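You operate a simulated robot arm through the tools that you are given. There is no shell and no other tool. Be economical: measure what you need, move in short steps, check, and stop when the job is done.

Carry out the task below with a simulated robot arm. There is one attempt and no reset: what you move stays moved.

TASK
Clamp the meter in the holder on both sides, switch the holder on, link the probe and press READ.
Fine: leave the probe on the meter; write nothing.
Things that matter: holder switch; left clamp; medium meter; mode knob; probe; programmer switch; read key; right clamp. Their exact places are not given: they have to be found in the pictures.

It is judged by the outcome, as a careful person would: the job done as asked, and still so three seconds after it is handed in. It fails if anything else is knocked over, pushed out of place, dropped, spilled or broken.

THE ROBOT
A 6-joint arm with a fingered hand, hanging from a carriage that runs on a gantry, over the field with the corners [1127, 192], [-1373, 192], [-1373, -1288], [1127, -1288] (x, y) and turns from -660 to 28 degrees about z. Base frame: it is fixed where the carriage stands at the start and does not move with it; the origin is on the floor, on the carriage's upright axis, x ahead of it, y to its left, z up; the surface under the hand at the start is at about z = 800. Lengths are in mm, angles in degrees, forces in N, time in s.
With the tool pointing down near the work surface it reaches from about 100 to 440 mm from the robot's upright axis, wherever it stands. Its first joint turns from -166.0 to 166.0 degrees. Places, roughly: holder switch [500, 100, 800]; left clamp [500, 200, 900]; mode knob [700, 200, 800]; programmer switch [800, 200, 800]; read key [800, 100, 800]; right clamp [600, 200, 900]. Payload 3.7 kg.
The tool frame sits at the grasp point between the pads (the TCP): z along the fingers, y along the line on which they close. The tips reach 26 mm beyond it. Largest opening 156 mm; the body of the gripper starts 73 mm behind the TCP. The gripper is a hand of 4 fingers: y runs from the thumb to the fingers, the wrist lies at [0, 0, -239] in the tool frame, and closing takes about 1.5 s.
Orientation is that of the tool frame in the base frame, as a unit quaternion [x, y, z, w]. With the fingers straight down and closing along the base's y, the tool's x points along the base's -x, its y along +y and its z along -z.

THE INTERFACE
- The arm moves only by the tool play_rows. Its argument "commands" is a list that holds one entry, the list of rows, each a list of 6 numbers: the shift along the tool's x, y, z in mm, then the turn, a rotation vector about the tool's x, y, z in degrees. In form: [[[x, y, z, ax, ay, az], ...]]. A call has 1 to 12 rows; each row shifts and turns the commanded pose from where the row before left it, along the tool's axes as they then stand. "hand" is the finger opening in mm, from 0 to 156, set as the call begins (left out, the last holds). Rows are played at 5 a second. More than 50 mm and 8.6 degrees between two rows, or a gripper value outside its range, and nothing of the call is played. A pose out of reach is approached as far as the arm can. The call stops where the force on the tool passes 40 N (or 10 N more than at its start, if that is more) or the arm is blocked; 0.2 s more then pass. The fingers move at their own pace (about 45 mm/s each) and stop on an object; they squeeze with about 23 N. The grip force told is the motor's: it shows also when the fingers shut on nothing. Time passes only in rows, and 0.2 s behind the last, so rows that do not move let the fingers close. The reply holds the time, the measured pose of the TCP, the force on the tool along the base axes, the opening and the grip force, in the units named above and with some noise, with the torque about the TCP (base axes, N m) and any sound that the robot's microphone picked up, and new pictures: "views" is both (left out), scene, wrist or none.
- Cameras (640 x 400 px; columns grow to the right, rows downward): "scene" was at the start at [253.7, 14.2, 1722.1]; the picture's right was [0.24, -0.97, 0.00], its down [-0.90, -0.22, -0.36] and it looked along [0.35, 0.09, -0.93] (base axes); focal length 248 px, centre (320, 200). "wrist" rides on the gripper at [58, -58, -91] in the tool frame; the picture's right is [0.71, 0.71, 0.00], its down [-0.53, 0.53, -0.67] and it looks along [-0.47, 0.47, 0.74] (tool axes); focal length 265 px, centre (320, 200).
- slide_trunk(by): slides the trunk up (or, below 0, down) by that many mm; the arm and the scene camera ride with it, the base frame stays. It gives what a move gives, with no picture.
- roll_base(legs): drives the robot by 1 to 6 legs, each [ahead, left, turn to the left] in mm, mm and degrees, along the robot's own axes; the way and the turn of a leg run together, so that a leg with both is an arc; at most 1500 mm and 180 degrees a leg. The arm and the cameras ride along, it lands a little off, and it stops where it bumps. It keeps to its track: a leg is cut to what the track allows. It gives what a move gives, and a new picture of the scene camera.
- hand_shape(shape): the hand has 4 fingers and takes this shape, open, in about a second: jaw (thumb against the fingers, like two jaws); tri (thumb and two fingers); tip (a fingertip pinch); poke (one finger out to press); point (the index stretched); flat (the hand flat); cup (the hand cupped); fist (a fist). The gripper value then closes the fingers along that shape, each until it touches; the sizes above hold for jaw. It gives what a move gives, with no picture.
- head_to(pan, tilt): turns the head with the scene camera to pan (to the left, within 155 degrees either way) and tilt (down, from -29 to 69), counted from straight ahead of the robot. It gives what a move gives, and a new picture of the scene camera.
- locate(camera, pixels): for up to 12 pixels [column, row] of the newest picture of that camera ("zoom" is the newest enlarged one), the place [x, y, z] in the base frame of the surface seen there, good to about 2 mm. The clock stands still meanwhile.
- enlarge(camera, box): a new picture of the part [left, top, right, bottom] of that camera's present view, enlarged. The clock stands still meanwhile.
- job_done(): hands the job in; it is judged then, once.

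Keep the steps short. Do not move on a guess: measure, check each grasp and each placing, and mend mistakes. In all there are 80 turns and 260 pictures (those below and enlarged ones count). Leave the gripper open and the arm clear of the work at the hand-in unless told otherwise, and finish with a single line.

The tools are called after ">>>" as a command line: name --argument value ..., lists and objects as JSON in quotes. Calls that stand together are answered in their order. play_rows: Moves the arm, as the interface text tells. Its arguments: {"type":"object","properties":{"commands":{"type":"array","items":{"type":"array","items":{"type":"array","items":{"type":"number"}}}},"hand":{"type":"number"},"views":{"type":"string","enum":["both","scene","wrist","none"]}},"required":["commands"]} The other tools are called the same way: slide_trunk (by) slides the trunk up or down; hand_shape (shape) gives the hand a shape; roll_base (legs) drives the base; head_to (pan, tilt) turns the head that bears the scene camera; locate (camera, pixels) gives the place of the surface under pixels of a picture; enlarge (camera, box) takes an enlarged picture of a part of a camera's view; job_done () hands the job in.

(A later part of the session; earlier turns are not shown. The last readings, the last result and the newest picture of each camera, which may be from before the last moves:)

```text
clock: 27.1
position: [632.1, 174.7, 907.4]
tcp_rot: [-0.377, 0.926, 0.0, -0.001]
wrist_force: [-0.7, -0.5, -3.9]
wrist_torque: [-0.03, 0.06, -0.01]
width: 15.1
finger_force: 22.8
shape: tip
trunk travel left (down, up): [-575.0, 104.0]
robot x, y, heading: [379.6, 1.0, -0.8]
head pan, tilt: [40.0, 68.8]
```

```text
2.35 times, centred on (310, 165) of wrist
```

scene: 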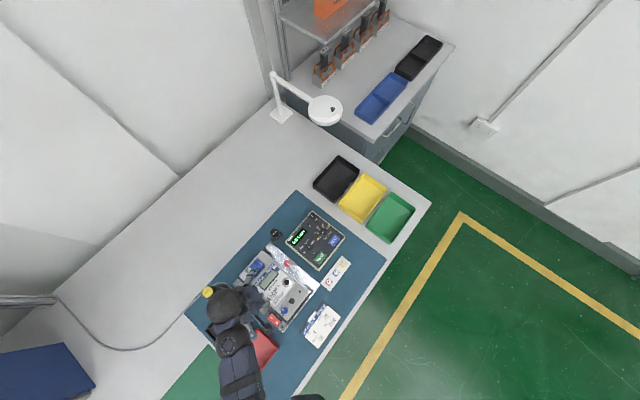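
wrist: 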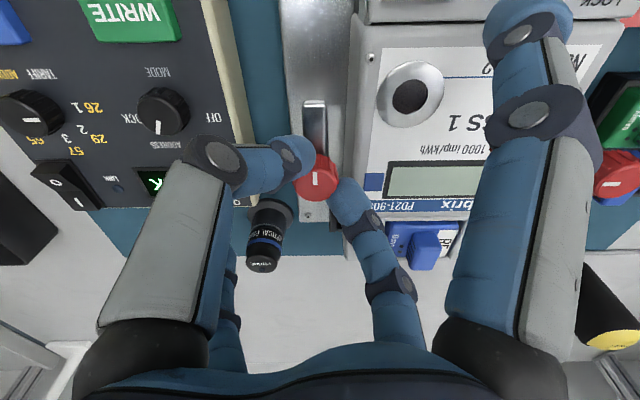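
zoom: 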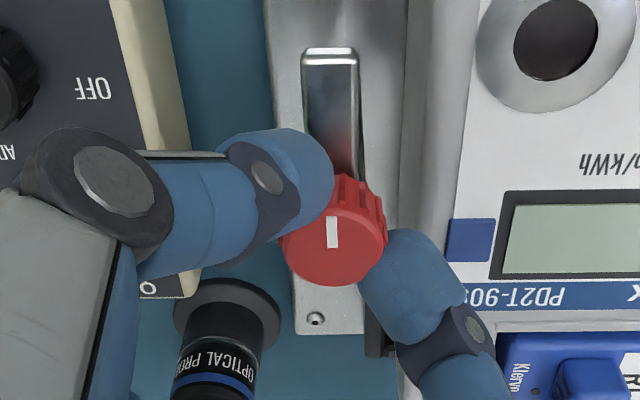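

Right knob gripped. I'll turn it +90° (clockwise from above) in steps, bar towards the meter.

>>> play_rows --commands '[[[0, 0, 0, 0, 0, 7.5], [0, 0, 0, 0, 0, 7.5], [0, 0, 0, 0, 0, 7.5], [0, 0, 0, 0, 0, 7.5], [0, 0, 0, 0, 0, 7.5], [0, 0, 0, 0, 0, 7.5]]]' --views "wrist"

>>> play_rows --commands '[[[0, 0, 0, 0, 0, 7.5], [0, 0, 0, 0, 0, 7.5], [0, 0, 0, 0, 0, 7.5], [0, 0, 0, 0, 0, 7.5], [0, 0, 0, 0, 0, 7.5], [0, 0, 0, 0, 0, 7.5], [0, 0, 0, 0, 0, 0]]]' --views "wrist"

>>> play_rows --commands '[[[0, 0, 0, 0, 0, 0], [0, 0, 0, 0, 0, 0], [0, 0, 0, 0, 0, 0], [0, 0, -25, 0, 0, 0], [0, 0, -30, 0, 0, 0], [0, 0, -30, 0, 0, 0], [0, 0, 0, 0, 0, 0]]]' --hand 60 --views "both"

>>> enlarge --camera "wrist" --box '[240, 40, 400, 170]'

```text
clock: 28.5
position: [632.6, 173.9, 908.2]
tcp_rot: [0.008, 1.0, 0.0, 0.0]
wrist_force: [0.1, 8.6, -8.8]
wrist_torque: [0.2, -0.01, 0.06]
width: 14.1
finger_force: 23.1
shape: tip
trunk travel left (down, up): [-575.0, 104.0]
robot x, y, heading: [376.2, -1.2, -0.8]
head pan, tilt: [40.0, 68.8]
```

wrist: 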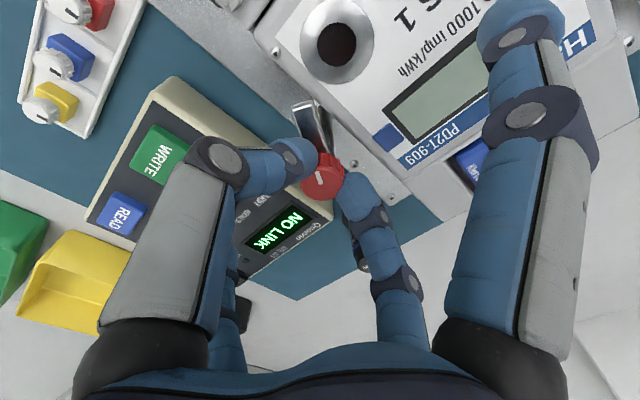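

```text
clock: 30.1
position: [634.1, 172.8, 906.3]
tcp_rot: [0.39, 0.921, 0.0, 0.0]
wrist_force: [2.0, -1.2, -5.1]
wrist_torque: [0.08, 0.02, 0.51]
width: 13.9
finger_force: 22.6
shape: tip
trunk travel left (down, up): [-575.0, 104.0]
robot x, y, heading: [380.5, -0.9, -0.9]
head pan, tilt: [40.0, 68.8]
```

wrist: 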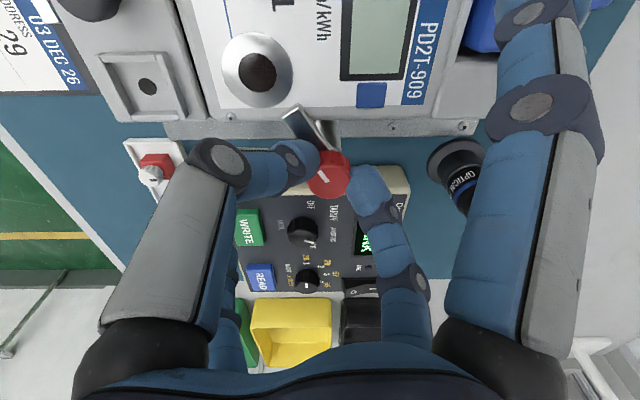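

```text
clock: 31.7
position: [633.5, 173.0, 990.7]
tcp_rot: [0.389, 0.921, -0.001, 0.0]
wrist_force: [-0.1, 0.5, 0.0]
wrist_torque: [0.01, 0.02, 0.0]
width: 59.9
finger_force: 0.0
shape: tip
trunk travel left (down, up): [-575.0, 104.0]
robot x, y, heading: [376.6, -3.1, -0.6]
head pan, tilt: [40.0, 68.8]
```

scene: 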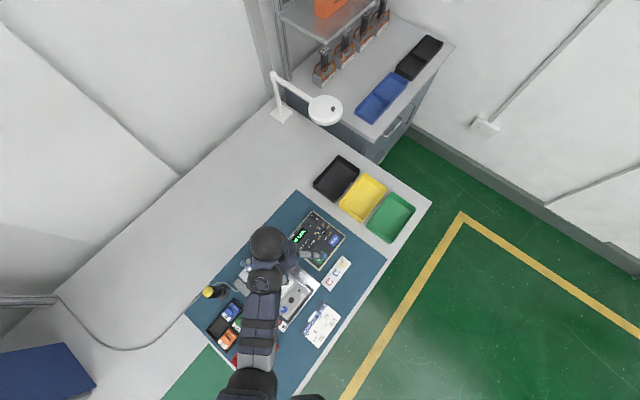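
wrist: 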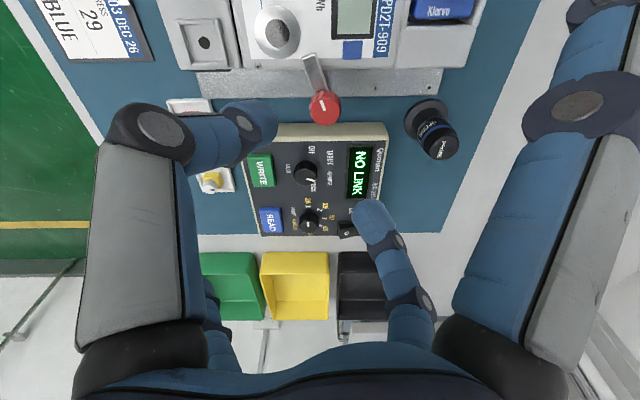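

```text
3.08 times, centred on (320, 105) of wrist
```

zoom: 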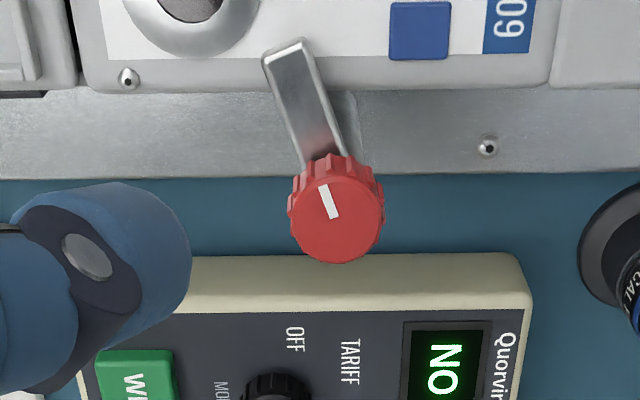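

The right bar stopped about 20° short: the grip slipped, likely off-centre. I'll measure the knob again and the bar end.

>>> locate --camera "zoom" --pixels '[[338, 215], [300, 215], [377, 215], [338, 258], [338, 172], [285, 55], [315, 130], [300, 90], [240, 75], [350, 75]]'

```text
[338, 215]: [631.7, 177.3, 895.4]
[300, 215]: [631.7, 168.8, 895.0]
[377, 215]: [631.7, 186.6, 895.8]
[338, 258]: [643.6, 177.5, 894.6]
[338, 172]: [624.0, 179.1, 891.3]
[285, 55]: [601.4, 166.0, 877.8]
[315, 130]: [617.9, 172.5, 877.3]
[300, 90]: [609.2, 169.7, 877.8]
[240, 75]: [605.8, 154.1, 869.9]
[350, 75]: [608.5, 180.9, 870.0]
```

Knob centre is (632,177.5); my grip was ~4 mm off. I'll recentre, back off 25°, lower, and regrip.

>>> play_rows --commands '[[[3.9, 2.5, 0, 0, 0, 0], [0, 0, 0, 0, 0, -8.3], [0, 0, 0, 0, 0, -8.3], [0, 0, 0, 0, 0, -8.4], [0, 0, 30, 0, 0, 0], [0, 0, 20, 0, 0, 0], [0, 0, 20, 0, 0, 0], [0, 0, 13, 0, 0, 0], [0, 0, 0, 0, 0, 0]]]' --views "wrist"

>>> enlarge --camera "wrist" --box '[200, 80, 420, 250]'

```text
clock: 33.7
position: [633.9, 177.3, 909.8]
tcp_rot: [0.18, 0.984, -0.001, 0.001]
wrist_force: [0.4, 0.2, 1.1]
wrist_torque: [0.01, 0.0, 0.01]
width: 59.7
finger_force: 0.0
shape: tip
trunk travel left (down, up): [-575.0, 104.0]
robot x, y, heading: [380.7, -4.6, -0.9]
head pan, tilt: [40.0, 68.8]
```

wrist: 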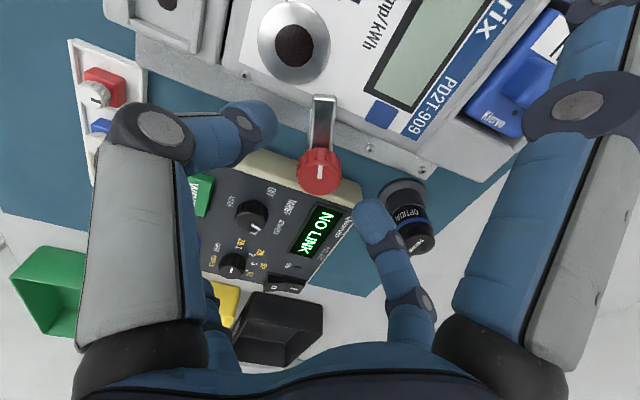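

```text
2.35 times, centred on (310, 165) of wrist
```

zoom: 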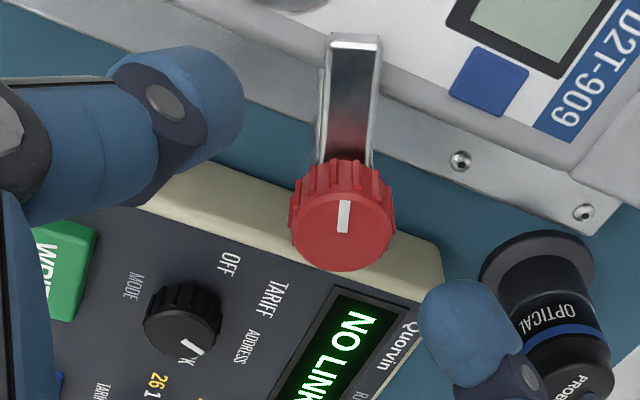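

Small correction (+1, −2.5) and 2 mm lower, then close and turn +20°.

>>> play_rows --commands '[[[1, -2.5, 2, 0, 0, 0], [0, 0, 0, 0, 0, 0]]]' --views "none"

>>> play_rows --commands '[[[0, 0, 0, 0, 0, 0], [0, 0, 0, 0, 0, 0], [0, 0, 0, 0, 0, 0], [0, 0, 0, 0, 0, 0], [0, 0, 0, 0, 0, 0], [0, 0, 0, 0, 0, 5], [0, 0, 0, 0, 0, 5], [0, 0, 0, 0, 0, 5], [0, 0, 0, 0, 0, 5], [0, 0, 0, 0, 0, 0]]]' --hand 8 --views "wrist"

>>> enlarge --camera "wrist" --box '[200, 80, 420, 250]'

```text
clock: 34.3
position: [630.0, 175.5, 906.6]
tcp_rot: [0.18, 0.984, -0.001, 0.001]
wrist_force: [-0.4, 1.1, 0.2]
wrist_torque: [0.01, 0.02, 0.0]
width: 59.8
finger_force: 0.1
shape: tip
trunk travel left (down, up): [-575.0, 104.0]
robot x, y, heading: [382.7, -2.5, -0.8]
head pan, tilt: [40.0, 68.8]
```

```text
clock: 36.5
position: [630.7, 176.9, 907.7]
tcp_rot: [0.349, 0.937, 0.0, 0.0]
wrist_force: [2.7, 2.4, -0.7]
wrist_torque: [0.08, -0.06, 0.0]
width: 15.1
finger_force: 23.3
shape: tip
trunk travel left (down, up): [-575.0, 104.0]
robot x, y, heading: [378.6, -0.5, -0.8]
head pan, tilt: [40.0, 68.8]
```

wrist: 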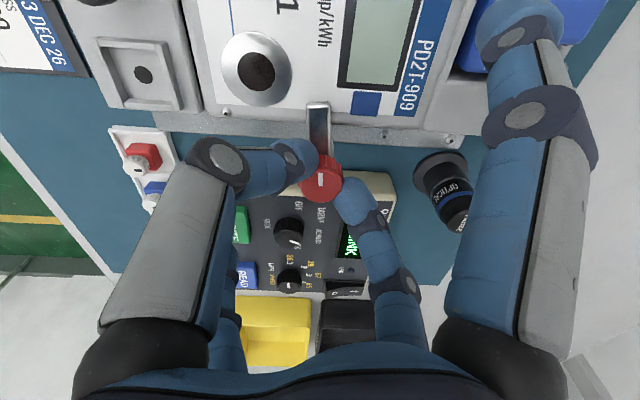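

```text
2.35 times, centred on (310, 165) of wrist
```

zoom: 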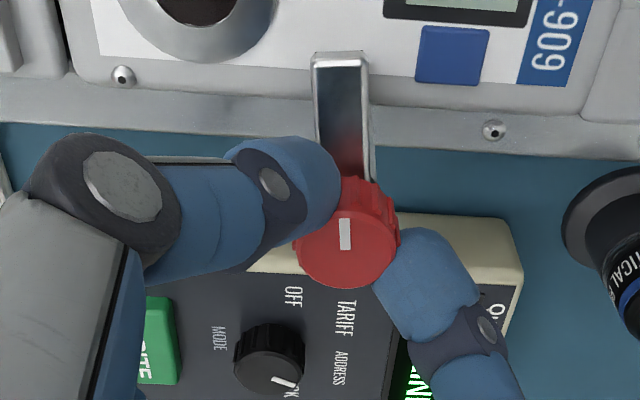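

Nearly square. Another 5°, then release, rise and check.

>>> play_rows --commands '[[[0, 0, 0, 0, 0, 5], [0, 0, 0, 0, 0, 0]]]' --views "none"

>>> play_rows --commands '[[[0, 0, 0, 0, 0, 0], [0, 0, 0, 0, 0, 0], [0, 0, 0, 0, 0, 0], [0, 0, -25, 0, 0, 0], [0, 0, -30, 0, 0, 0], [0, 0, -30, 0, 0, 0], [0, 0, 0, 0, 0, 0]]]' --hand 60 --views "wrist"

>>> enlarge --camera "wrist" --box '[240, 40, 400, 170]'

>>> enlarge --camera "wrist" --box '[220, 110, 400, 250]'

```text
clock: 37.1
position: [630.7, 174.4, 907.3]
tcp_rot: [0.389, 0.921, 0.0, 0.0]
wrist_force: [5.6, -3.6, -3.0]
wrist_torque: [0.09, -0.01, 0.51]
width: 14.7
finger_force: 23.1
shape: tip
trunk travel left (down, up): [-575.0, 104.0]
robot x, y, heading: [379.8, -1.7, -0.9]
head pan, tilt: [40.0, 68.8]
```

```text
clock: 38.7
position: [629.5, 177.4, 994.0]
tcp_rot: [0.389, 0.921, -0.001, 0.0]
wrist_force: [0.1, 0.2, 0.1]
wrist_torque: [0.05, 0.01, -0.02]
width: 60.0
finger_force: 0.2
shape: tip
trunk travel left (down, up): [-575.0, 104.0]
robot x, y, heading: [376.5, -3.0, -0.8]
head pan, tilt: [40.0, 68.8]
```

wrist: 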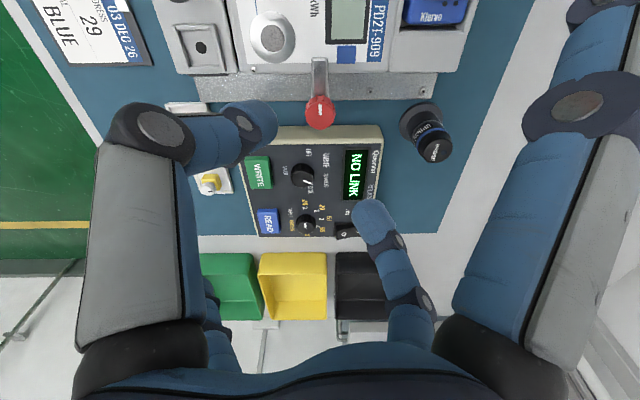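

```text
3.08 times, centred on (320, 105) of wrist
```

zoom: 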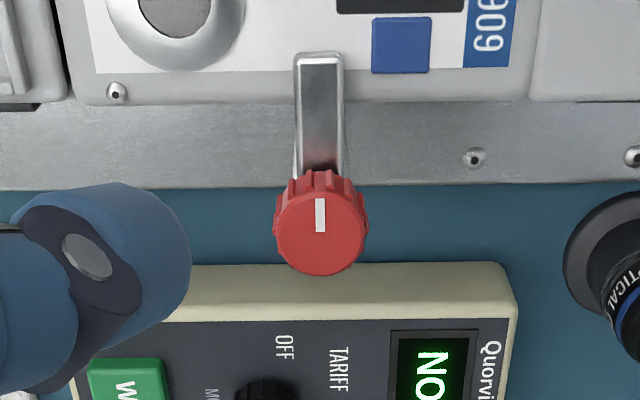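

```text
2.86 times, centred on (310, 180) of wrist
```

zoom: 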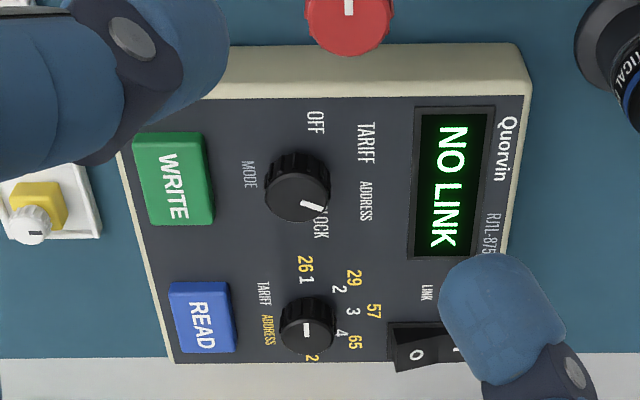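

Both clamps now lie square on the meter. Next the holder switch (I half at about (473,107,833)). I'll turn the tool back, move above it, and take the poke shape.

>>> play_rows --commands '[[[0, 0, 0, 0, 0, -7.5], [0, 0, 0, 0, 0, -7.5], [0, 0, 0, 0, 0, -7.5], [0, 0, 0, 0, 0, -7.5], [0, 0, 0, 0, 0, -7.5], [0, 0, 0, 0, 0, -7.5], [39, -17, 0, 0, 0, 0], [39, -17, 0, 0, 0, 0], [39, -17, 0, 0, 0, 0], [39, -17, 0, 0, 0, 0]]]' --views "none"

>>> hand_shape --shape "poke"

>>> play_rows --commands '[[[0, 0, 0, 0, 0, 0], [0, 0, 0, 0, 0, 0]]]' --views "both"

```text
clock: 40.9
position: [472.1, 108.8, 995.4]
tcp_rot: [0.008, 1.0, 0.0, 0.001]
wrist_force: [-0.5, 0.2, 0.0]
wrist_torque: [-0.04, 0.01, 0.02]
width: 59.9
finger_force: 0.0
shape: tip
trunk travel left (down, up): [-575.0, 104.0]
robot x, y, heading: [376.1, -2.7, -0.7]
head pan, tilt: [40.0, 68.8]
```

```text
clock: 41.8
position: [473.5, 109.8, 995.2]
tcp_rot: [0.007, 1.0, 0.0, 0.0]
wrist_force: [-0.4, 0.2, 0.5]
wrist_torque: [0.03, -0.01, -0.01]
width: 0.0
finger_force: 0.1
shape: poke
trunk travel left (down, up): [-575.0, 104.0]
robot x, y, heading: [376.9, -3.5, -1.0]
head pan, tilt: [40.0, 68.8]
```

```text
clock: 42.4
position: [473.4, 110.9, 996.2]
tcp_rot: [0.007, 1.0, 0.001, 0.0]
wrist_force: [0.4, -0.2, 0.6]
wrist_torque: [0.0, 0.05, 0.02]
width: 0.0
finger_force: 0.0
shape: poke
trunk travel left (down, up): [-575.0, 104.0]
robot x, y, heading: [377.7, -0.7, -0.9]
head pan, tilt: [40.0, 68.8]
```

scene: 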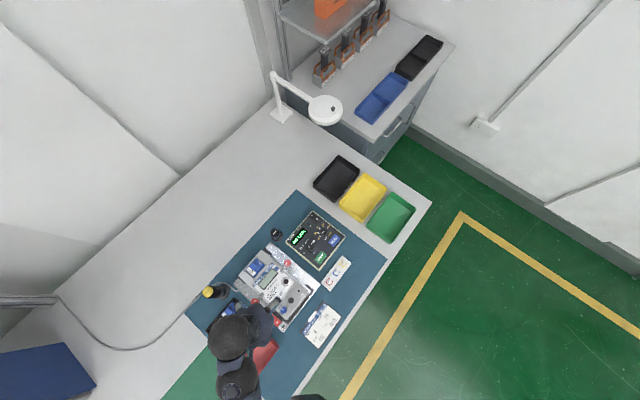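
wrist: 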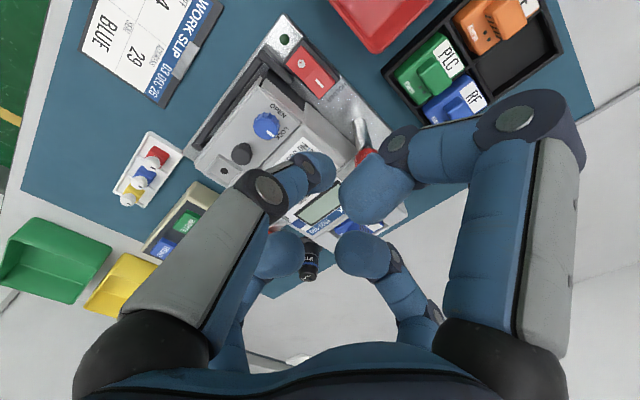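

I need to know which fingertip sticks out; locating the four tips.

>>> locate --camera "wrist" --pixels '[[322, 165], [330, 175], [375, 188], [395, 175], [280, 250], [360, 255], [318, 185], [312, 160]]'

>>> enlarge --camera "wrist" --box '[220, 20, 440, 280]'

```text
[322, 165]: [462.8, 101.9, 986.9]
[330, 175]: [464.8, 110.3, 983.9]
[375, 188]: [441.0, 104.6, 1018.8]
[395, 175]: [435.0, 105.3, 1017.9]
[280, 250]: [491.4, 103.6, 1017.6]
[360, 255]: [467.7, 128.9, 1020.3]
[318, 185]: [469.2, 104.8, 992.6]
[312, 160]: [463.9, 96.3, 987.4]
```

```text
1.54 times, centred on (330, 150) of wrist
```

zoom: 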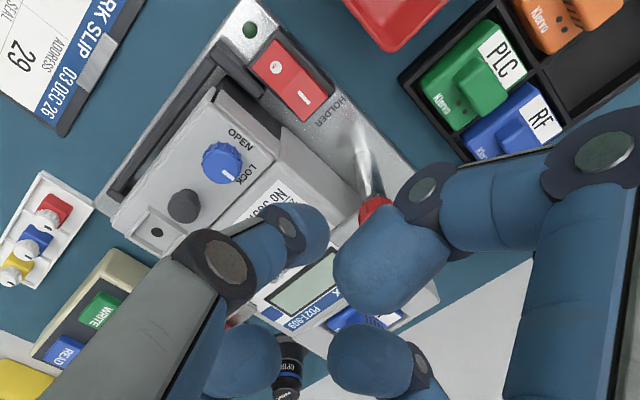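

The thumb tip is at the TCP, tips of the others ~30 mm higher. I must check the neighbouring meter's height beside the switch.

>>> locate --camera "zoom" --pixels '[[222, 92], [260, 120], [300, 155], [330, 185], [210, 105], [250, 68], [285, 72], [277, 62], [305, 97], [222, 155], [290, 115], [265, 95]]'

>>> enlarge --camera "wrist" --box '[255, 20, 385, 130]'

```text
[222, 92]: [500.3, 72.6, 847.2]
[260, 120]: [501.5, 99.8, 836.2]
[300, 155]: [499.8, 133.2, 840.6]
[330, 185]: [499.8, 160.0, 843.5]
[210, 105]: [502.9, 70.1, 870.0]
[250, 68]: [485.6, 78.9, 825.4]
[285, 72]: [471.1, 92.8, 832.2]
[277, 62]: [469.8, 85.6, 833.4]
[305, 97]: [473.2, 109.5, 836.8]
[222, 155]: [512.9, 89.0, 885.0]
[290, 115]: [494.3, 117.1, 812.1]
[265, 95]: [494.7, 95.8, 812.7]
```

```text
3.64 times, centred on (320, 75) of wrist
```

zoom: 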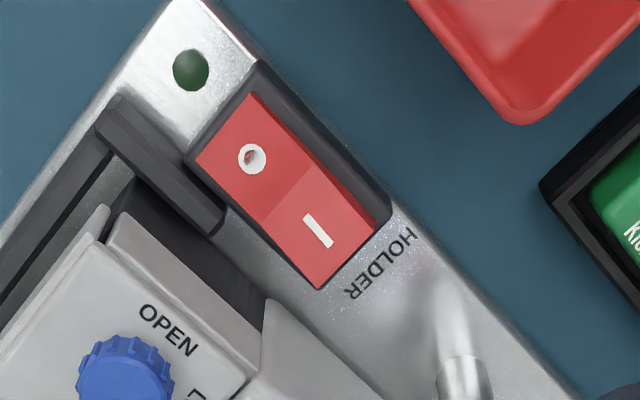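

The I end is raised (z 837) so the holder is off, lamp dark. The meter (870–885) is close by; a longer finger would help, so I'll look at the "point" shape.

>>> hand_shape --shape "point"

>>> play_rows --commands '[[[0, 0, 0, 0, 0, 0], [0, 0, 0, 0, 0, 0]]]' --views "wrist"

>>> enlarge --camera "scene" --box '[190, 260, 330, 360]'

```text
clock: 43.3
position: [473.6, 110.1, 996.1]
tcp_rot: [0.007, 1.0, 0.0, 0.0]
wrist_force: [-0.3, -0.3, 0.3]
wrist_torque: [-0.01, -0.01, -0.02]
width: 150.0
finger_force: 0.1
shape: point
trunk travel left (down, up): [-575.0, 104.0]
robot x, y, heading: [378.7, -2.3, -0.7]
head pan, tilt: [40.0, 68.8]
```

```text
clock: 43.9
position: [472.6, 109.9, 994.8]
tcp_rot: [0.007, 1.0, -0.001, 0.0]
wrist_force: [-0.4, -0.2, -0.4]
wrist_torque: [0.0, -0.04, 0.01]
width: 150.0
finger_force: 0.0
shape: point
trunk travel left (down, up): [-575.0, 104.0]
robot x, y, heading: [378.1, -3.5, -0.9]
head pan, tilt: [40.0, 68.8]
```

wrist: 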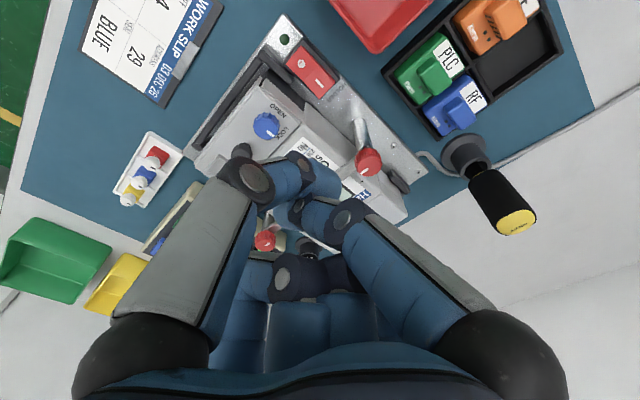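

```text
4.00 times, centred on (260, 310) of scene
```

zoom: 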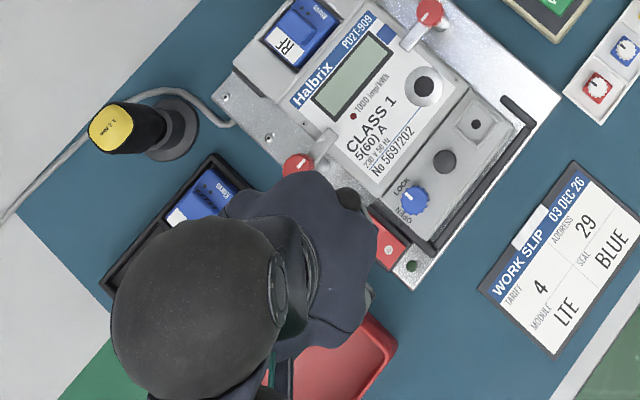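

"Point" shows no longer finger, so I'll use poke with the hand leaning 30° away from the meter. To have reach for that I'll back the robot by 250 mm first.

>>> hand_shape --shape "poke"

>>> roll_base --legs '[[-250, 0, 0]]'

>>> play_rows --commands '[[[-45, 0, 0, 0, 0, 0], [-45, 0, 0, 0, 0, 0], [-45, 0, 0, 0, 0, 0], [-45, 0, 0, 0, 0, 0], [-45, 0, 0, 0, 0, 0], [0, 0, 0, 0, -7.5, 0], [0, 0, 0, 0, -7.5, 0], [0, 0, 0, 0, -7.5, 0], [0, 0, 0, 0, -7.5, 0], [0, 0, 0, 0, 0, 0]]]' --views "wrist"

```text
clock: 44.8
position: [472.4, 111.2, 994.8]
tcp_rot: [0.008, 1.0, 0.0, 0.0]
wrist_force: [-0.1, 0.1, 0.2]
wrist_torque: [0.01, -0.02, 0.0]
width: 0.0
finger_force: 0.1
shape: poke
trunk travel left (down, up): [-575.0, 104.0]
robot x, y, heading: [381.1, -0.8, -0.8]
head pan, tilt: [40.0, 68.8]
```

```text
clock: 46.6
position: [226.1, 112.4, 994.5]
tcp_rot: [0.008, 1.0, 0.0, 0.001]
wrist_force: [-0.4, -0.1, 0.1]
wrist_torque: [0.01, -0.01, 0.02]
width: 0.0
finger_force: 0.2
shape: poke
trunk travel left (down, up): [-575.0, 104.0]
robot x, y, heading: [130.7, 1.8, -0.8]
head pan, tilt: [40.0, 68.8]
```

scene: 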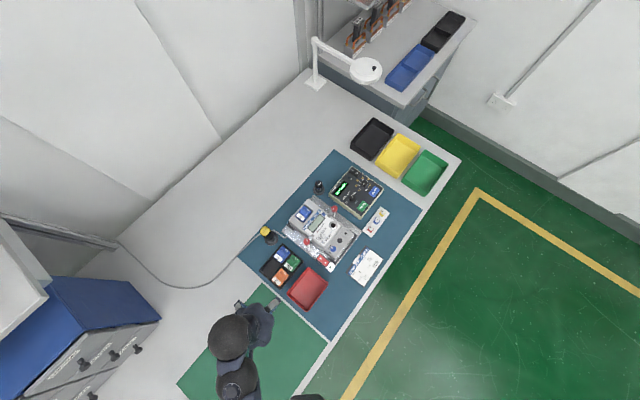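

```text
clock: 48.8
position: [446.1, 108.5, 1029.7]
tcp_rot: [0.009, 0.966, -0.002, 0.258]
wrist_force: [0.5, -0.1, -0.3]
wrist_torque: [-0.02, -0.02, -0.05]
width: 0.0
finger_force: 0.1
shape: poke
out of reach, approached as far as the arm can: row 9
trunk travel left (down, up): [-575.0, 104.0]
robot x, y, heading: [130.2, 6.2, -1.0]
head pan, tilt: [40.0, 68.8]
```

wrist: 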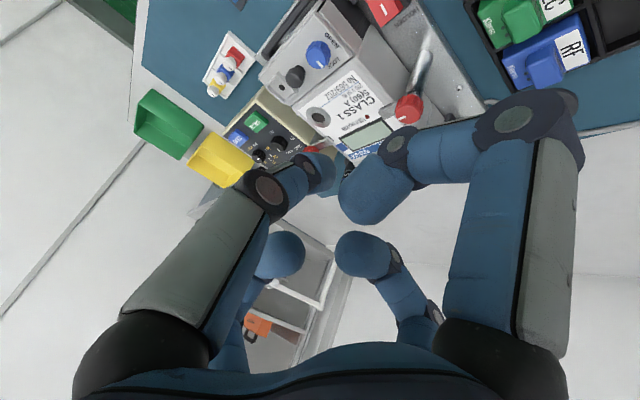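

The 30° pose is out of reach at this trunk height; the TCP ended at z 1030. I'll slide the trunk down 80 mm to give the arm room.

>>> slide_trunk --by -80

>>> play_rows --commands '[[[0, 0, 0, 0, 0, 0], [0, 0, 0, 0, 0, 0]]]' --views "wrist"

```text
clock: 49.9
position: [447.4, 109.4, 950.8]
tcp_rot: [0.008, 0.967, -0.002, 0.256]
wrist_force: [-0.4, -0.2, -0.4]
wrist_torque: [0.01, 0.01, -0.01]
width: 0.0
finger_force: 0.1
shape: poke
trunk travel left (down, up): [-495.0, 184.0]
robot x, y, heading: [134.6, 0.7, -1.0]
head pan, tilt: [40.0, 68.8]
```

```text
clock: 50.5
position: [448.4, 110.0, 951.8]
tcp_rot: [0.008, 0.966, -0.002, 0.257]
wrist_force: [-0.1, 0.5, 0.4]
wrist_torque: [0.02, -0.01, -0.04]
width: 0.3
finger_force: 0.0
shape: poke
trunk travel left (down, up): [-495.0, 184.0]
robot x, y, heading: [133.2, 1.2, -0.9]
head pan, tilt: [40.0, 68.8]
```

wrist: 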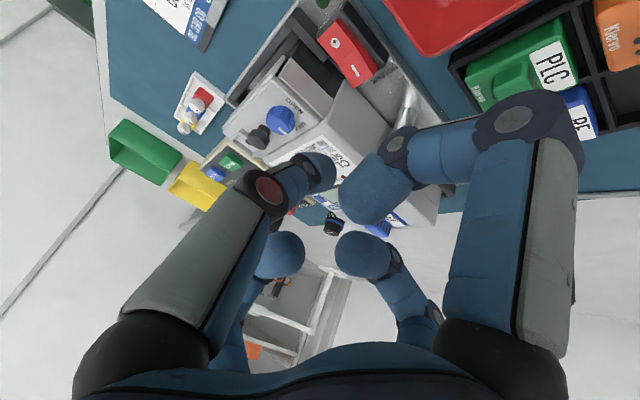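

Good pose now. I'll measure the switch again and the trays below the leaning fingers.

>>> locate --camera "wrist" --pixels '[[337, 42], [358, 68], [445, 45], [520, 80], [548, 62], [450, 65], [325, 165], [318, 172], [370, 215], [400, 140], [600, 30], [500, 20]]'

>>> enlarge --camera "wrist" --box '[240, 0, 440, 220]'

```text
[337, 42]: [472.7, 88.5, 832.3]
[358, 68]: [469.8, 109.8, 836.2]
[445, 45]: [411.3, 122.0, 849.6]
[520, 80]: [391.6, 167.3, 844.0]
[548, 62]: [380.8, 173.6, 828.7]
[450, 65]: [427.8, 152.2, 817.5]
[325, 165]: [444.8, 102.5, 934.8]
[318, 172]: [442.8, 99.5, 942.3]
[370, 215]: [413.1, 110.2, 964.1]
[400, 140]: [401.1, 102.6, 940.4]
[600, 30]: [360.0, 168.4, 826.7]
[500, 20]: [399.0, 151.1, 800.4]
```

```text
1.82 times, centred on (340, 110) of wrist
```

zoom: 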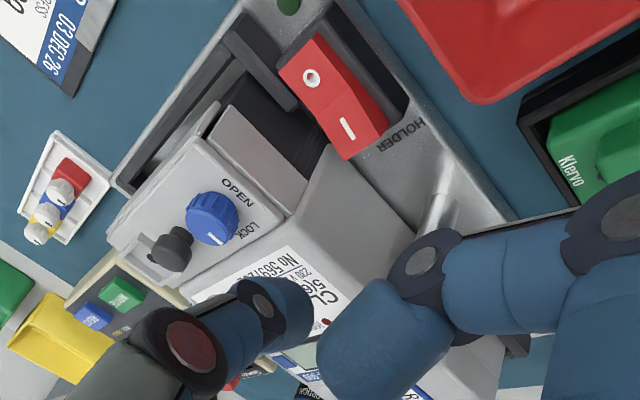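

Leaning would put the near finger into the red tray (edge z 850), so that's no good. I'll undo the tilt at height and examine the closed "jaw" shape as a slimmer pressing tool.

>>> play_rows --commands '[[[0, 0, -20, 0, 0, 0], [0, 0, 0, 0, 7.5, 0], [0, 0, 0, 0, 7.5, 0], [0, 0, 0, 0, 7.5, 0], [0, 0, 0, 0, 7.5, 0]]]' --views "none"

>>> hand_shape --shape "jaw"

>>> play_rows --commands '[[[0, 0, 0, 0, 0, 0], [0, 0, 0, 0, 0, 0], [0, 0, 0, 0, 0, 0], [0, 0, 0, 0, 0, 0], [0, 0, 0, 0, 0, 0], [0, 0, 0, 0, 0, 0], [0, 0, 0, 0, 0, 0], [0, 0, 0, 0, 0, 0]]]' --hand 0

>>> enlarge --camera "scene" --box '[210, 200, 370, 330]'

```text
clock: 51.7
position: [443.8, 111.4, 937.4]
tcp_rot: [0.007, 1.0, 0.001, -0.002]
wrist_force: [0.0, 0.0, -0.2]
wrist_torque: [0.0, 0.03, -0.01]
width: 0.0
finger_force: 0.0
shape: poke
out of reach, approached as far as the arm can: row 5
trunk travel left (down, up): [-495.0, 184.0]
robot x, y, heading: [131.9, -1.8, -1.1]
head pan, tilt: [40.0, 68.8]
```

```text
clock: 52.6
position: [444.4, 112.0, 936.7]
tcp_rot: [0.009, 1.0, 0.0, -0.002]
wrist_force: [-0.5, 0.3, -0.8]
wrist_torque: [0.01, 0.0, -0.01]
width: 155.8
finger_force: 0.1
shape: jaw
trunk travel left (down, up): [-495.0, 184.0]
robot x, y, heading: [131.7, 1.4, -0.8]
head pan, tilt: [40.0, 68.8]
```

```text
clock: 54.4
position: [444.7, 111.2, 937.5]
tcp_rot: [0.01, 1.0, 0.0, -0.001]
wrist_force: [-1.1, -0.4, 0.7]
wrist_torque: [-0.02, 0.0, 0.03]
width: 0.0
finger_force: 0.0
shape: jaw
trunk travel left (down, up): [-495.0, 184.0]
robot x, y, heading: [131.3, 1.8, -1.1]
head pan, tilt: [40.0, 68.8]
```

scene: 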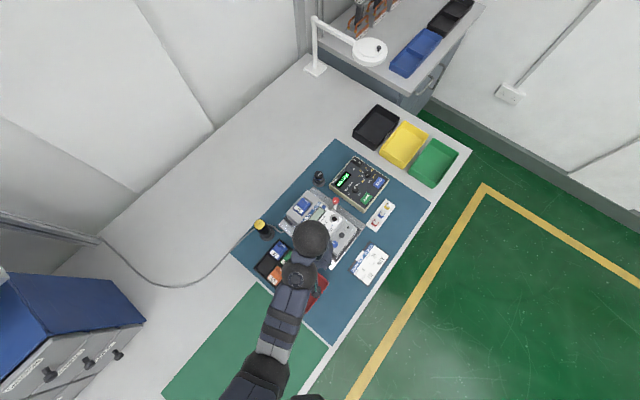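
wrist: 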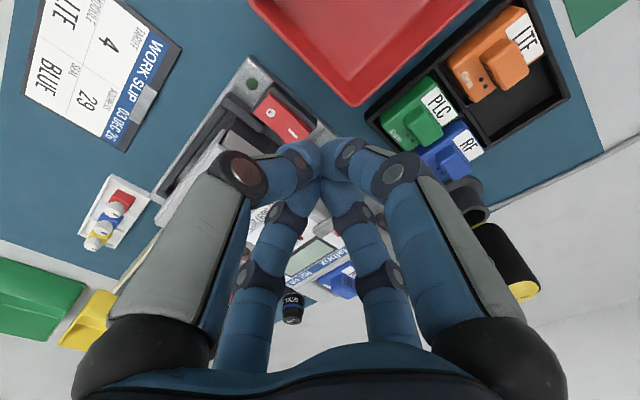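

```text
3.08 times, centred on (290, 265) of scene
```

zoom: 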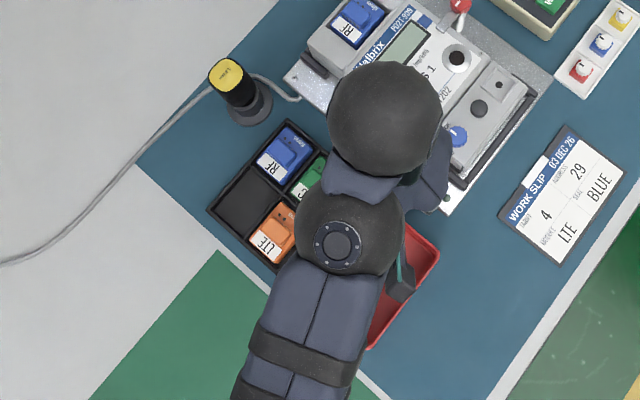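

Closed jaw makes a neat cone. I'll measure its tip cluster and knuckles.

>>> locate --camera "wrist" --pixels '[[300, 148], [340, 150], [330, 145], [242, 172], [395, 175], [290, 212], [365, 212], [255, 158], [385, 158], [312, 140], [262, 280]]'

>>> enlarge --camera "wrist" --box '[220, 60, 420, 260]'

```text
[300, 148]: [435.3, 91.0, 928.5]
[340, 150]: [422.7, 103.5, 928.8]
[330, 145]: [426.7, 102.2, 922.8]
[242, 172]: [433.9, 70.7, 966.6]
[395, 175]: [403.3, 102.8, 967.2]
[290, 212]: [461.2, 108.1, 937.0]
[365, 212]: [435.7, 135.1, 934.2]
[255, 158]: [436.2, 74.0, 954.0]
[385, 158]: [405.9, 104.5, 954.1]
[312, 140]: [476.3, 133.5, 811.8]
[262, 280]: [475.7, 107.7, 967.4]
```

```text
2.00 times, centred on (320, 160) of wrist
```

zoom: 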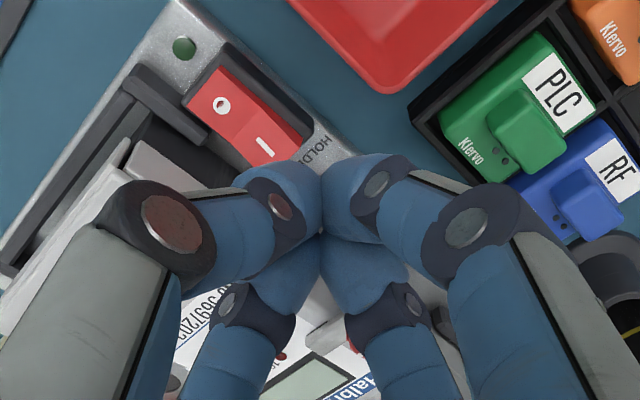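

The cone's knuckles sit higher than in poke. I'll lean slightly (8°) and yaw 45° so the gap between fingers faces the meter, then check the pose.

>>> play_rows --commands '[[[0, 0, 0, 0, -8, 0], [0, 0, 0, 0, 0, -7.5], [0, 0, 0, 0, 0, -7.5], [0, 0, 0, 0, 0, -7.5], [0, 0, 0, 0, 0, -7.5], [0, 0, 0, 0, 0, -7.5], [0, 0, 0, 0, 0, -7.5], [0, 0, 0, 0, 0, 0]]]' --views "wrist"

```text
clock: 56.2
position: [444.3, 111.6, 937.8]
tcp_rot: [-0.375, 0.925, -0.025, 0.063]
wrist_force: [0.0, -0.6, -0.3]
wrist_torque: [0.03, 0.0, -0.01]
width: 0.0
finger_force: 23.5
shape: jaw
trunk travel left (down, up): [-495.0, 184.0]
robot x, y, heading: [133.5, 5.0, -1.2]
head pan, tilt: [40.0, 68.8]
```

wrist: 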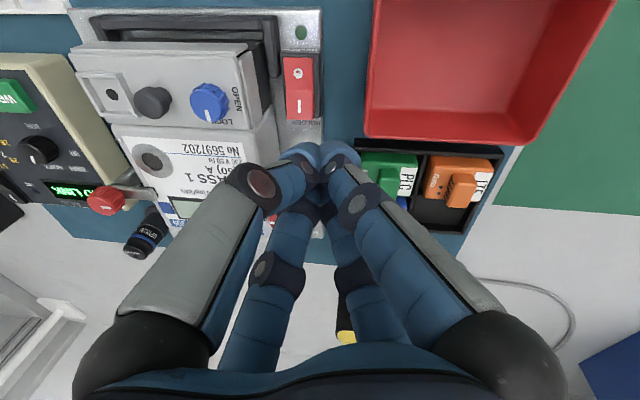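

I'll shift so the tip cluster is over (466,116) and lower to TCP z≈908, then look.

>>> play_rows --commands '[[[-16, -9.4, 2.5, 0, 0, 0], [1.5, 1.4, 15, 0, 0, 0], [1.5, 1.4, 15, 0, 0, 0], [0, 0, 0, 0, 0, 0]]]' --views "wrist"

>>> enlarge --camera "wrist" --box '[220, 60, 420, 240]'

```text
clock: 57.2
position: [461.3, 115.5, 908.5]
tcp_rot: [-0.374, 0.925, -0.027, 0.062]
wrist_force: [0.5, -0.3, 0.4]
wrist_torque: [0.01, 0.0, 0.01]
width: 0.1
finger_force: 23.2
shape: jaw
trunk travel left (down, up): [-495.0, 184.0]
robot x, y, heading: [131.1, 2.9, -0.9]
head pan, tilt: [40.0, 68.8]
```

wrist: 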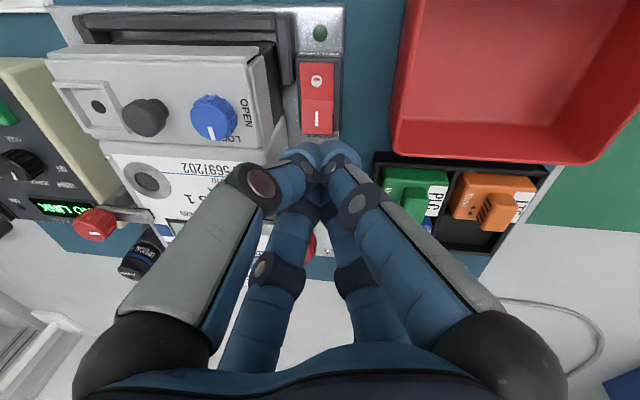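

```text
2.22 times, centred on (320, 150) of wrist
```

zoom: 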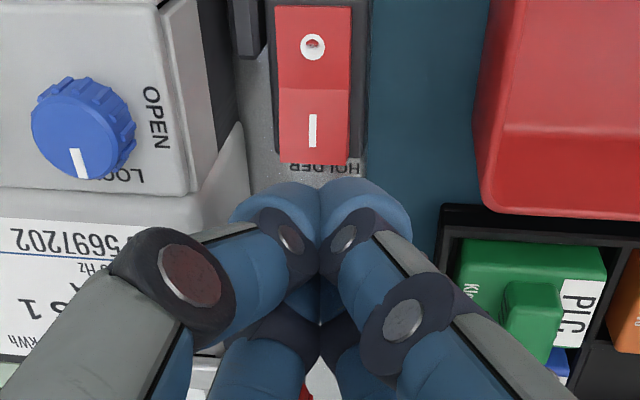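

>>> locate --camera "zoom" --pixels '[[290, 192], [350, 190], [245, 205], [400, 205], [312, 130], [312, 60], [312, 160], [280, 130], [348, 130]]'

```text
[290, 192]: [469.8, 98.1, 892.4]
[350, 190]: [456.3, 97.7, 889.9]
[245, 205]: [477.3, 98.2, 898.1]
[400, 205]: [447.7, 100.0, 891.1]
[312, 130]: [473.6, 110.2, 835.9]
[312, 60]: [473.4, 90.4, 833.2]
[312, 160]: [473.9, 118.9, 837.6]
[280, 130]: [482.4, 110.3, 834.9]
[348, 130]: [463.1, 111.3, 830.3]
```

Tip cluster is right over the I half (y 100–119). I'll lower to just above it.

>>> play_rows --commands '[[[-1.1, 3.1, 10, 0, 0, 0], [1, 0.9, 10, 0, 0, 0], [1, 0.9, 10, 0, 0, 0], [0.6, 0.6, 6, 0, 0, 0], [0, 0, 0, 0, 0, 0]]]' --views "wrist"

>>> enlarge --camera "wrist" --box '[180, 80, 420, 260]'

```text
clock: 58.4
position: [461.1, 117.9, 871.8]
tcp_rot: [-0.374, 0.925, -0.026, 0.063]
wrist_force: [0.4, -0.5, 0.1]
wrist_torque: [-0.01, 0.02, 0.0]
width: 0.0
finger_force: 23.2
shape: jaw
trunk travel left (down, up): [-495.0, 184.0]
robot x, y, heading: [134.2, -0.2, -1.0]
head pan, tilt: [40.0, 68.8]
```

wrist: 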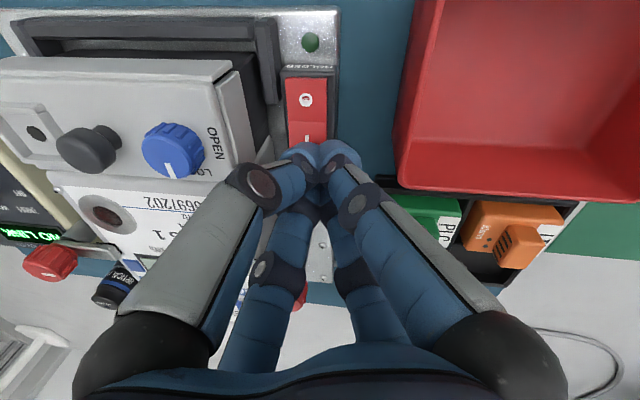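

```text
2.22 times, centred on (300, 170) of wrist
```

zoom: 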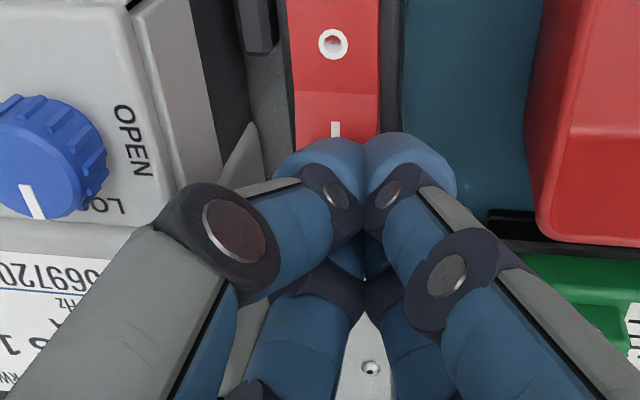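

Still clear of meter and tray. I'll press down in small steps.

>>> play_rows --commands '[[[0.4, 0.4, 4, 0, 0, 0], [0.3, 0.3, 3, 0, 0, 0], [0.2, 0.2, 2, 0, 0, 0], [0.2, 0.2, 2, 0, 0, 0], [0.1, 0.1, 1, 0, 0, 0], [0.1, 0.1, 1, 0, 0, 0]]]' --views "wrist"

>>> enlarge --camera "wrist" --box '[180, 20, 420, 200]'

```text
clock: 60.0
position: [463.3, 117.6, 861.4]
tcp_rot: [-0.375, 0.925, -0.026, 0.065]
wrist_force: [-10.3, -1.2, 26.1]
wrist_torque: [-0.03, 0.07, 0.01]
width: 0.1
finger_force: 22.9
shape: jaw
trunk travel left (down, up): [-495.0, 184.0]
robot x, y, heading: [132.8, 3.4, -0.9]
head pan, tilt: [40.0, 68.8]
heard: click
stopped in row 6: the force on the tool passed its limit at 41 N (the readings are from after the stop); the commanded pose is now the measured one
```

wrist: 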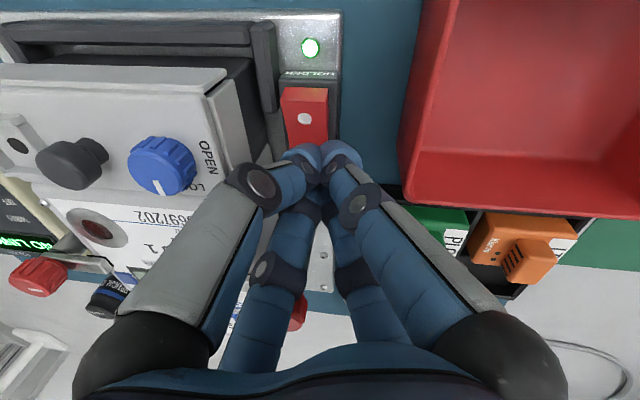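

```text
2.22 times, centred on (300, 110) of wrist
```

zoom: 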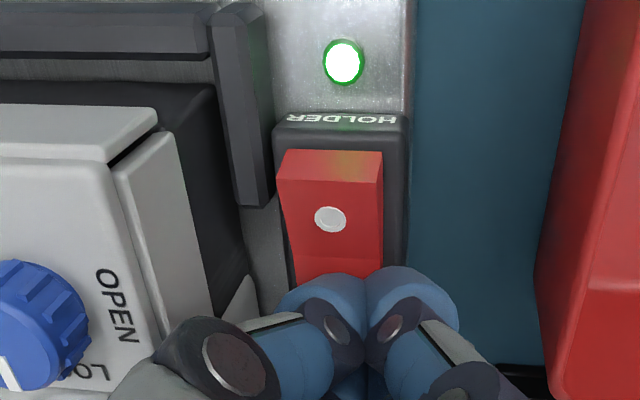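

Click heard and the green holder lamp is lit. I'll rise, undo the yaw and lean, and restore the trunk height.

>>> play_rows --commands '[[[-1, -1, -10, 0, 0, 0], [-2, -2, -20, 0, 0, 0], [-3, -3, -30, 0, 0, 0], [0, 0, 0, 0, 0, 7.5], [0, 0, 0, 0, 0, 7.5], [0, 0, 0, 0, 0, 7.5], [0, 0, 0, 0, 0, 7.5], [0, 0, 0, 0, 0, 7.5], [0, 0, 0, 0, 0, 7.5], [0, 0, 0, 0, 8, 0]]]' --views "none"

>>> slide_trunk --by 80

>>> roll_base --legs '[[210, 50, 0]]'

>>> hand_shape --shape "tip"

```text
clock: 62.2
position: [465.8, 118.5, 914.8]
tcp_rot: [0.009, 1.0, 0.001, -0.003]
wrist_force: [-0.4, -1.0, -0.1]
wrist_torque: [0.01, -0.05, 0.02]
width: 0.0
finger_force: 23.2
shape: jaw
out of reach, approached as far as the arm can: row 1
trunk travel left (down, up): [-495.0, 184.0]
robot x, y, heading: [132.0, 3.1, -1.1]
head pan, tilt: [40.0, 68.8]
```

```text
clock: 63.4
position: [465.4, 118.9, 994.5]
tcp_rot: [0.009, 1.0, 0.001, -0.002]
wrist_force: [0.2, -0.5, -0.2]
wrist_torque: [0.01, 0.0, 0.01]
width: 0.1
finger_force: 23.2
shape: jaw
trunk travel left (down, up): [-575.0, 104.0]
robot x, y, heading: [128.6, 4.4, -1.2]
head pan, tilt: [40.0, 68.8]
```

```text
clock: 65.0
position: [677.3, 163.3, 994.4]
tcp_rot: [0.009, 1.0, 0.001, -0.002]
wrist_force: [0.7, -0.2, 0.1]
wrist_torque: [0.06, -0.01, 0.02]
width: 0.0
finger_force: 22.9
shape: jaw
trunk travel left (down, up): [-575.0, 104.0]
robot x, y, heading: [343.6, 45.8, -1.0]
head pan, tilt: [40.0, 68.8]
```

scene: 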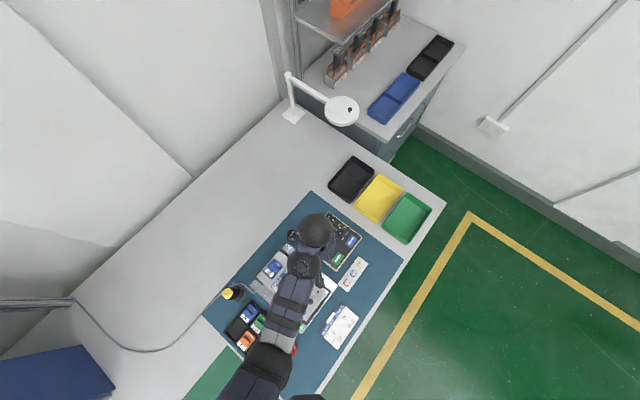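

```text
clock: 65.9
position: [678.6, 165.1, 994.4]
tcp_rot: [0.01, 1.0, 0.001, -0.002]
wrist_force: [0.0, -0.2, -0.1]
wrist_torque: [-0.01, -0.02, 0.0]
width: 156.0
finger_force: 0.0
shape: tip
trunk travel left (down, up): [-575.0, 104.0]
robot x, y, heading: [344.7, 46.5, -1.3]
head pan, tilt: [40.0, 68.8]
```

Robot now at (344,46). I'll open to 60, go partway towards the probe and view it.

>>> play_rows --commands '[[[0, 30, 0, 0, 0, 0], [0, 30, 0, 0, 0, 0], [0, 0, 0, 0, 0, 0]]]' --hand 60 --views "wrist"

>>> enlarge --camera "wrist" --box '[290, 60, 450, 190]'

>>> enlarge --camera "scene" --box '[220, 200, 370, 340]'

```text
clock: 66.7
position: [679.1, 224.5, 995.7]
tcp_rot: [0.009, 1.0, 0.001, -0.002]
wrist_force: [0.0, -0.4, 0.6]
wrist_torque: [0.01, -0.04, -0.02]
width: 86.2
finger_force: 0.0
shape: tip
trunk travel left (down, up): [-575.0, 104.0]
robot x, y, heading: [344.8, 46.5, -1.3]
head pan, tilt: [40.0, 68.8]
```

wrist: 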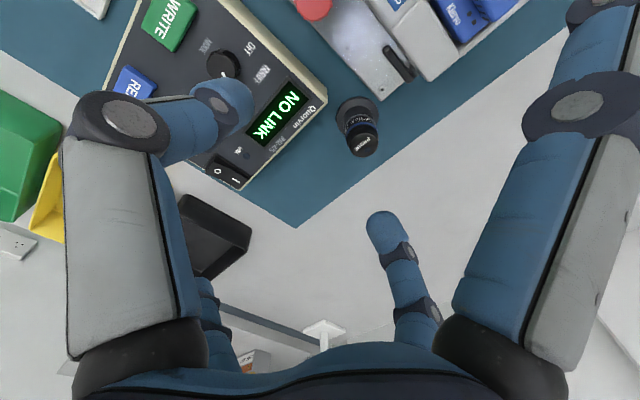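

```text
3.08 times, centred on (370, 125) of wrist
```

zoom: 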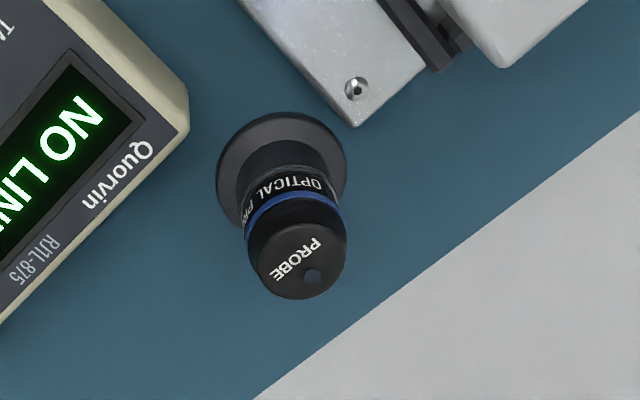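

```text
2.86 times, centred on (295, 270) of scene
```

zoom: 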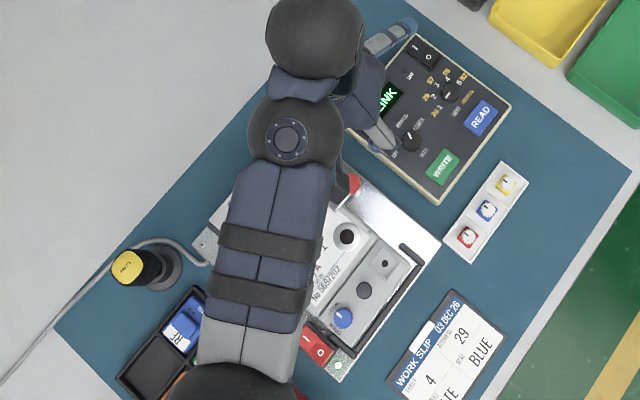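

>>> locate --camera "wrist" --pixels '[[364.5, 146], [351.5, 147], [377, 143], [363.5, 155], [365, 136], [340, 112], [378, 112], [355, 99], [360, 124], [325, 103], [383, 98], [341, 130]]'

```text
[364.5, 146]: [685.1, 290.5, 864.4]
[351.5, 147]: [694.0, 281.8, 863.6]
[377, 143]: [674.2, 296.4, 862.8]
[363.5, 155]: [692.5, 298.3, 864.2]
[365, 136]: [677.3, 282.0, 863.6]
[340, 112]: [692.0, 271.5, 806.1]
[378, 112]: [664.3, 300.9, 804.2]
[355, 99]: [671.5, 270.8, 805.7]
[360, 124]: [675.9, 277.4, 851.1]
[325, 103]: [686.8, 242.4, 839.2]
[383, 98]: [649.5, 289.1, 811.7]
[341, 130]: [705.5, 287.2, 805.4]
```

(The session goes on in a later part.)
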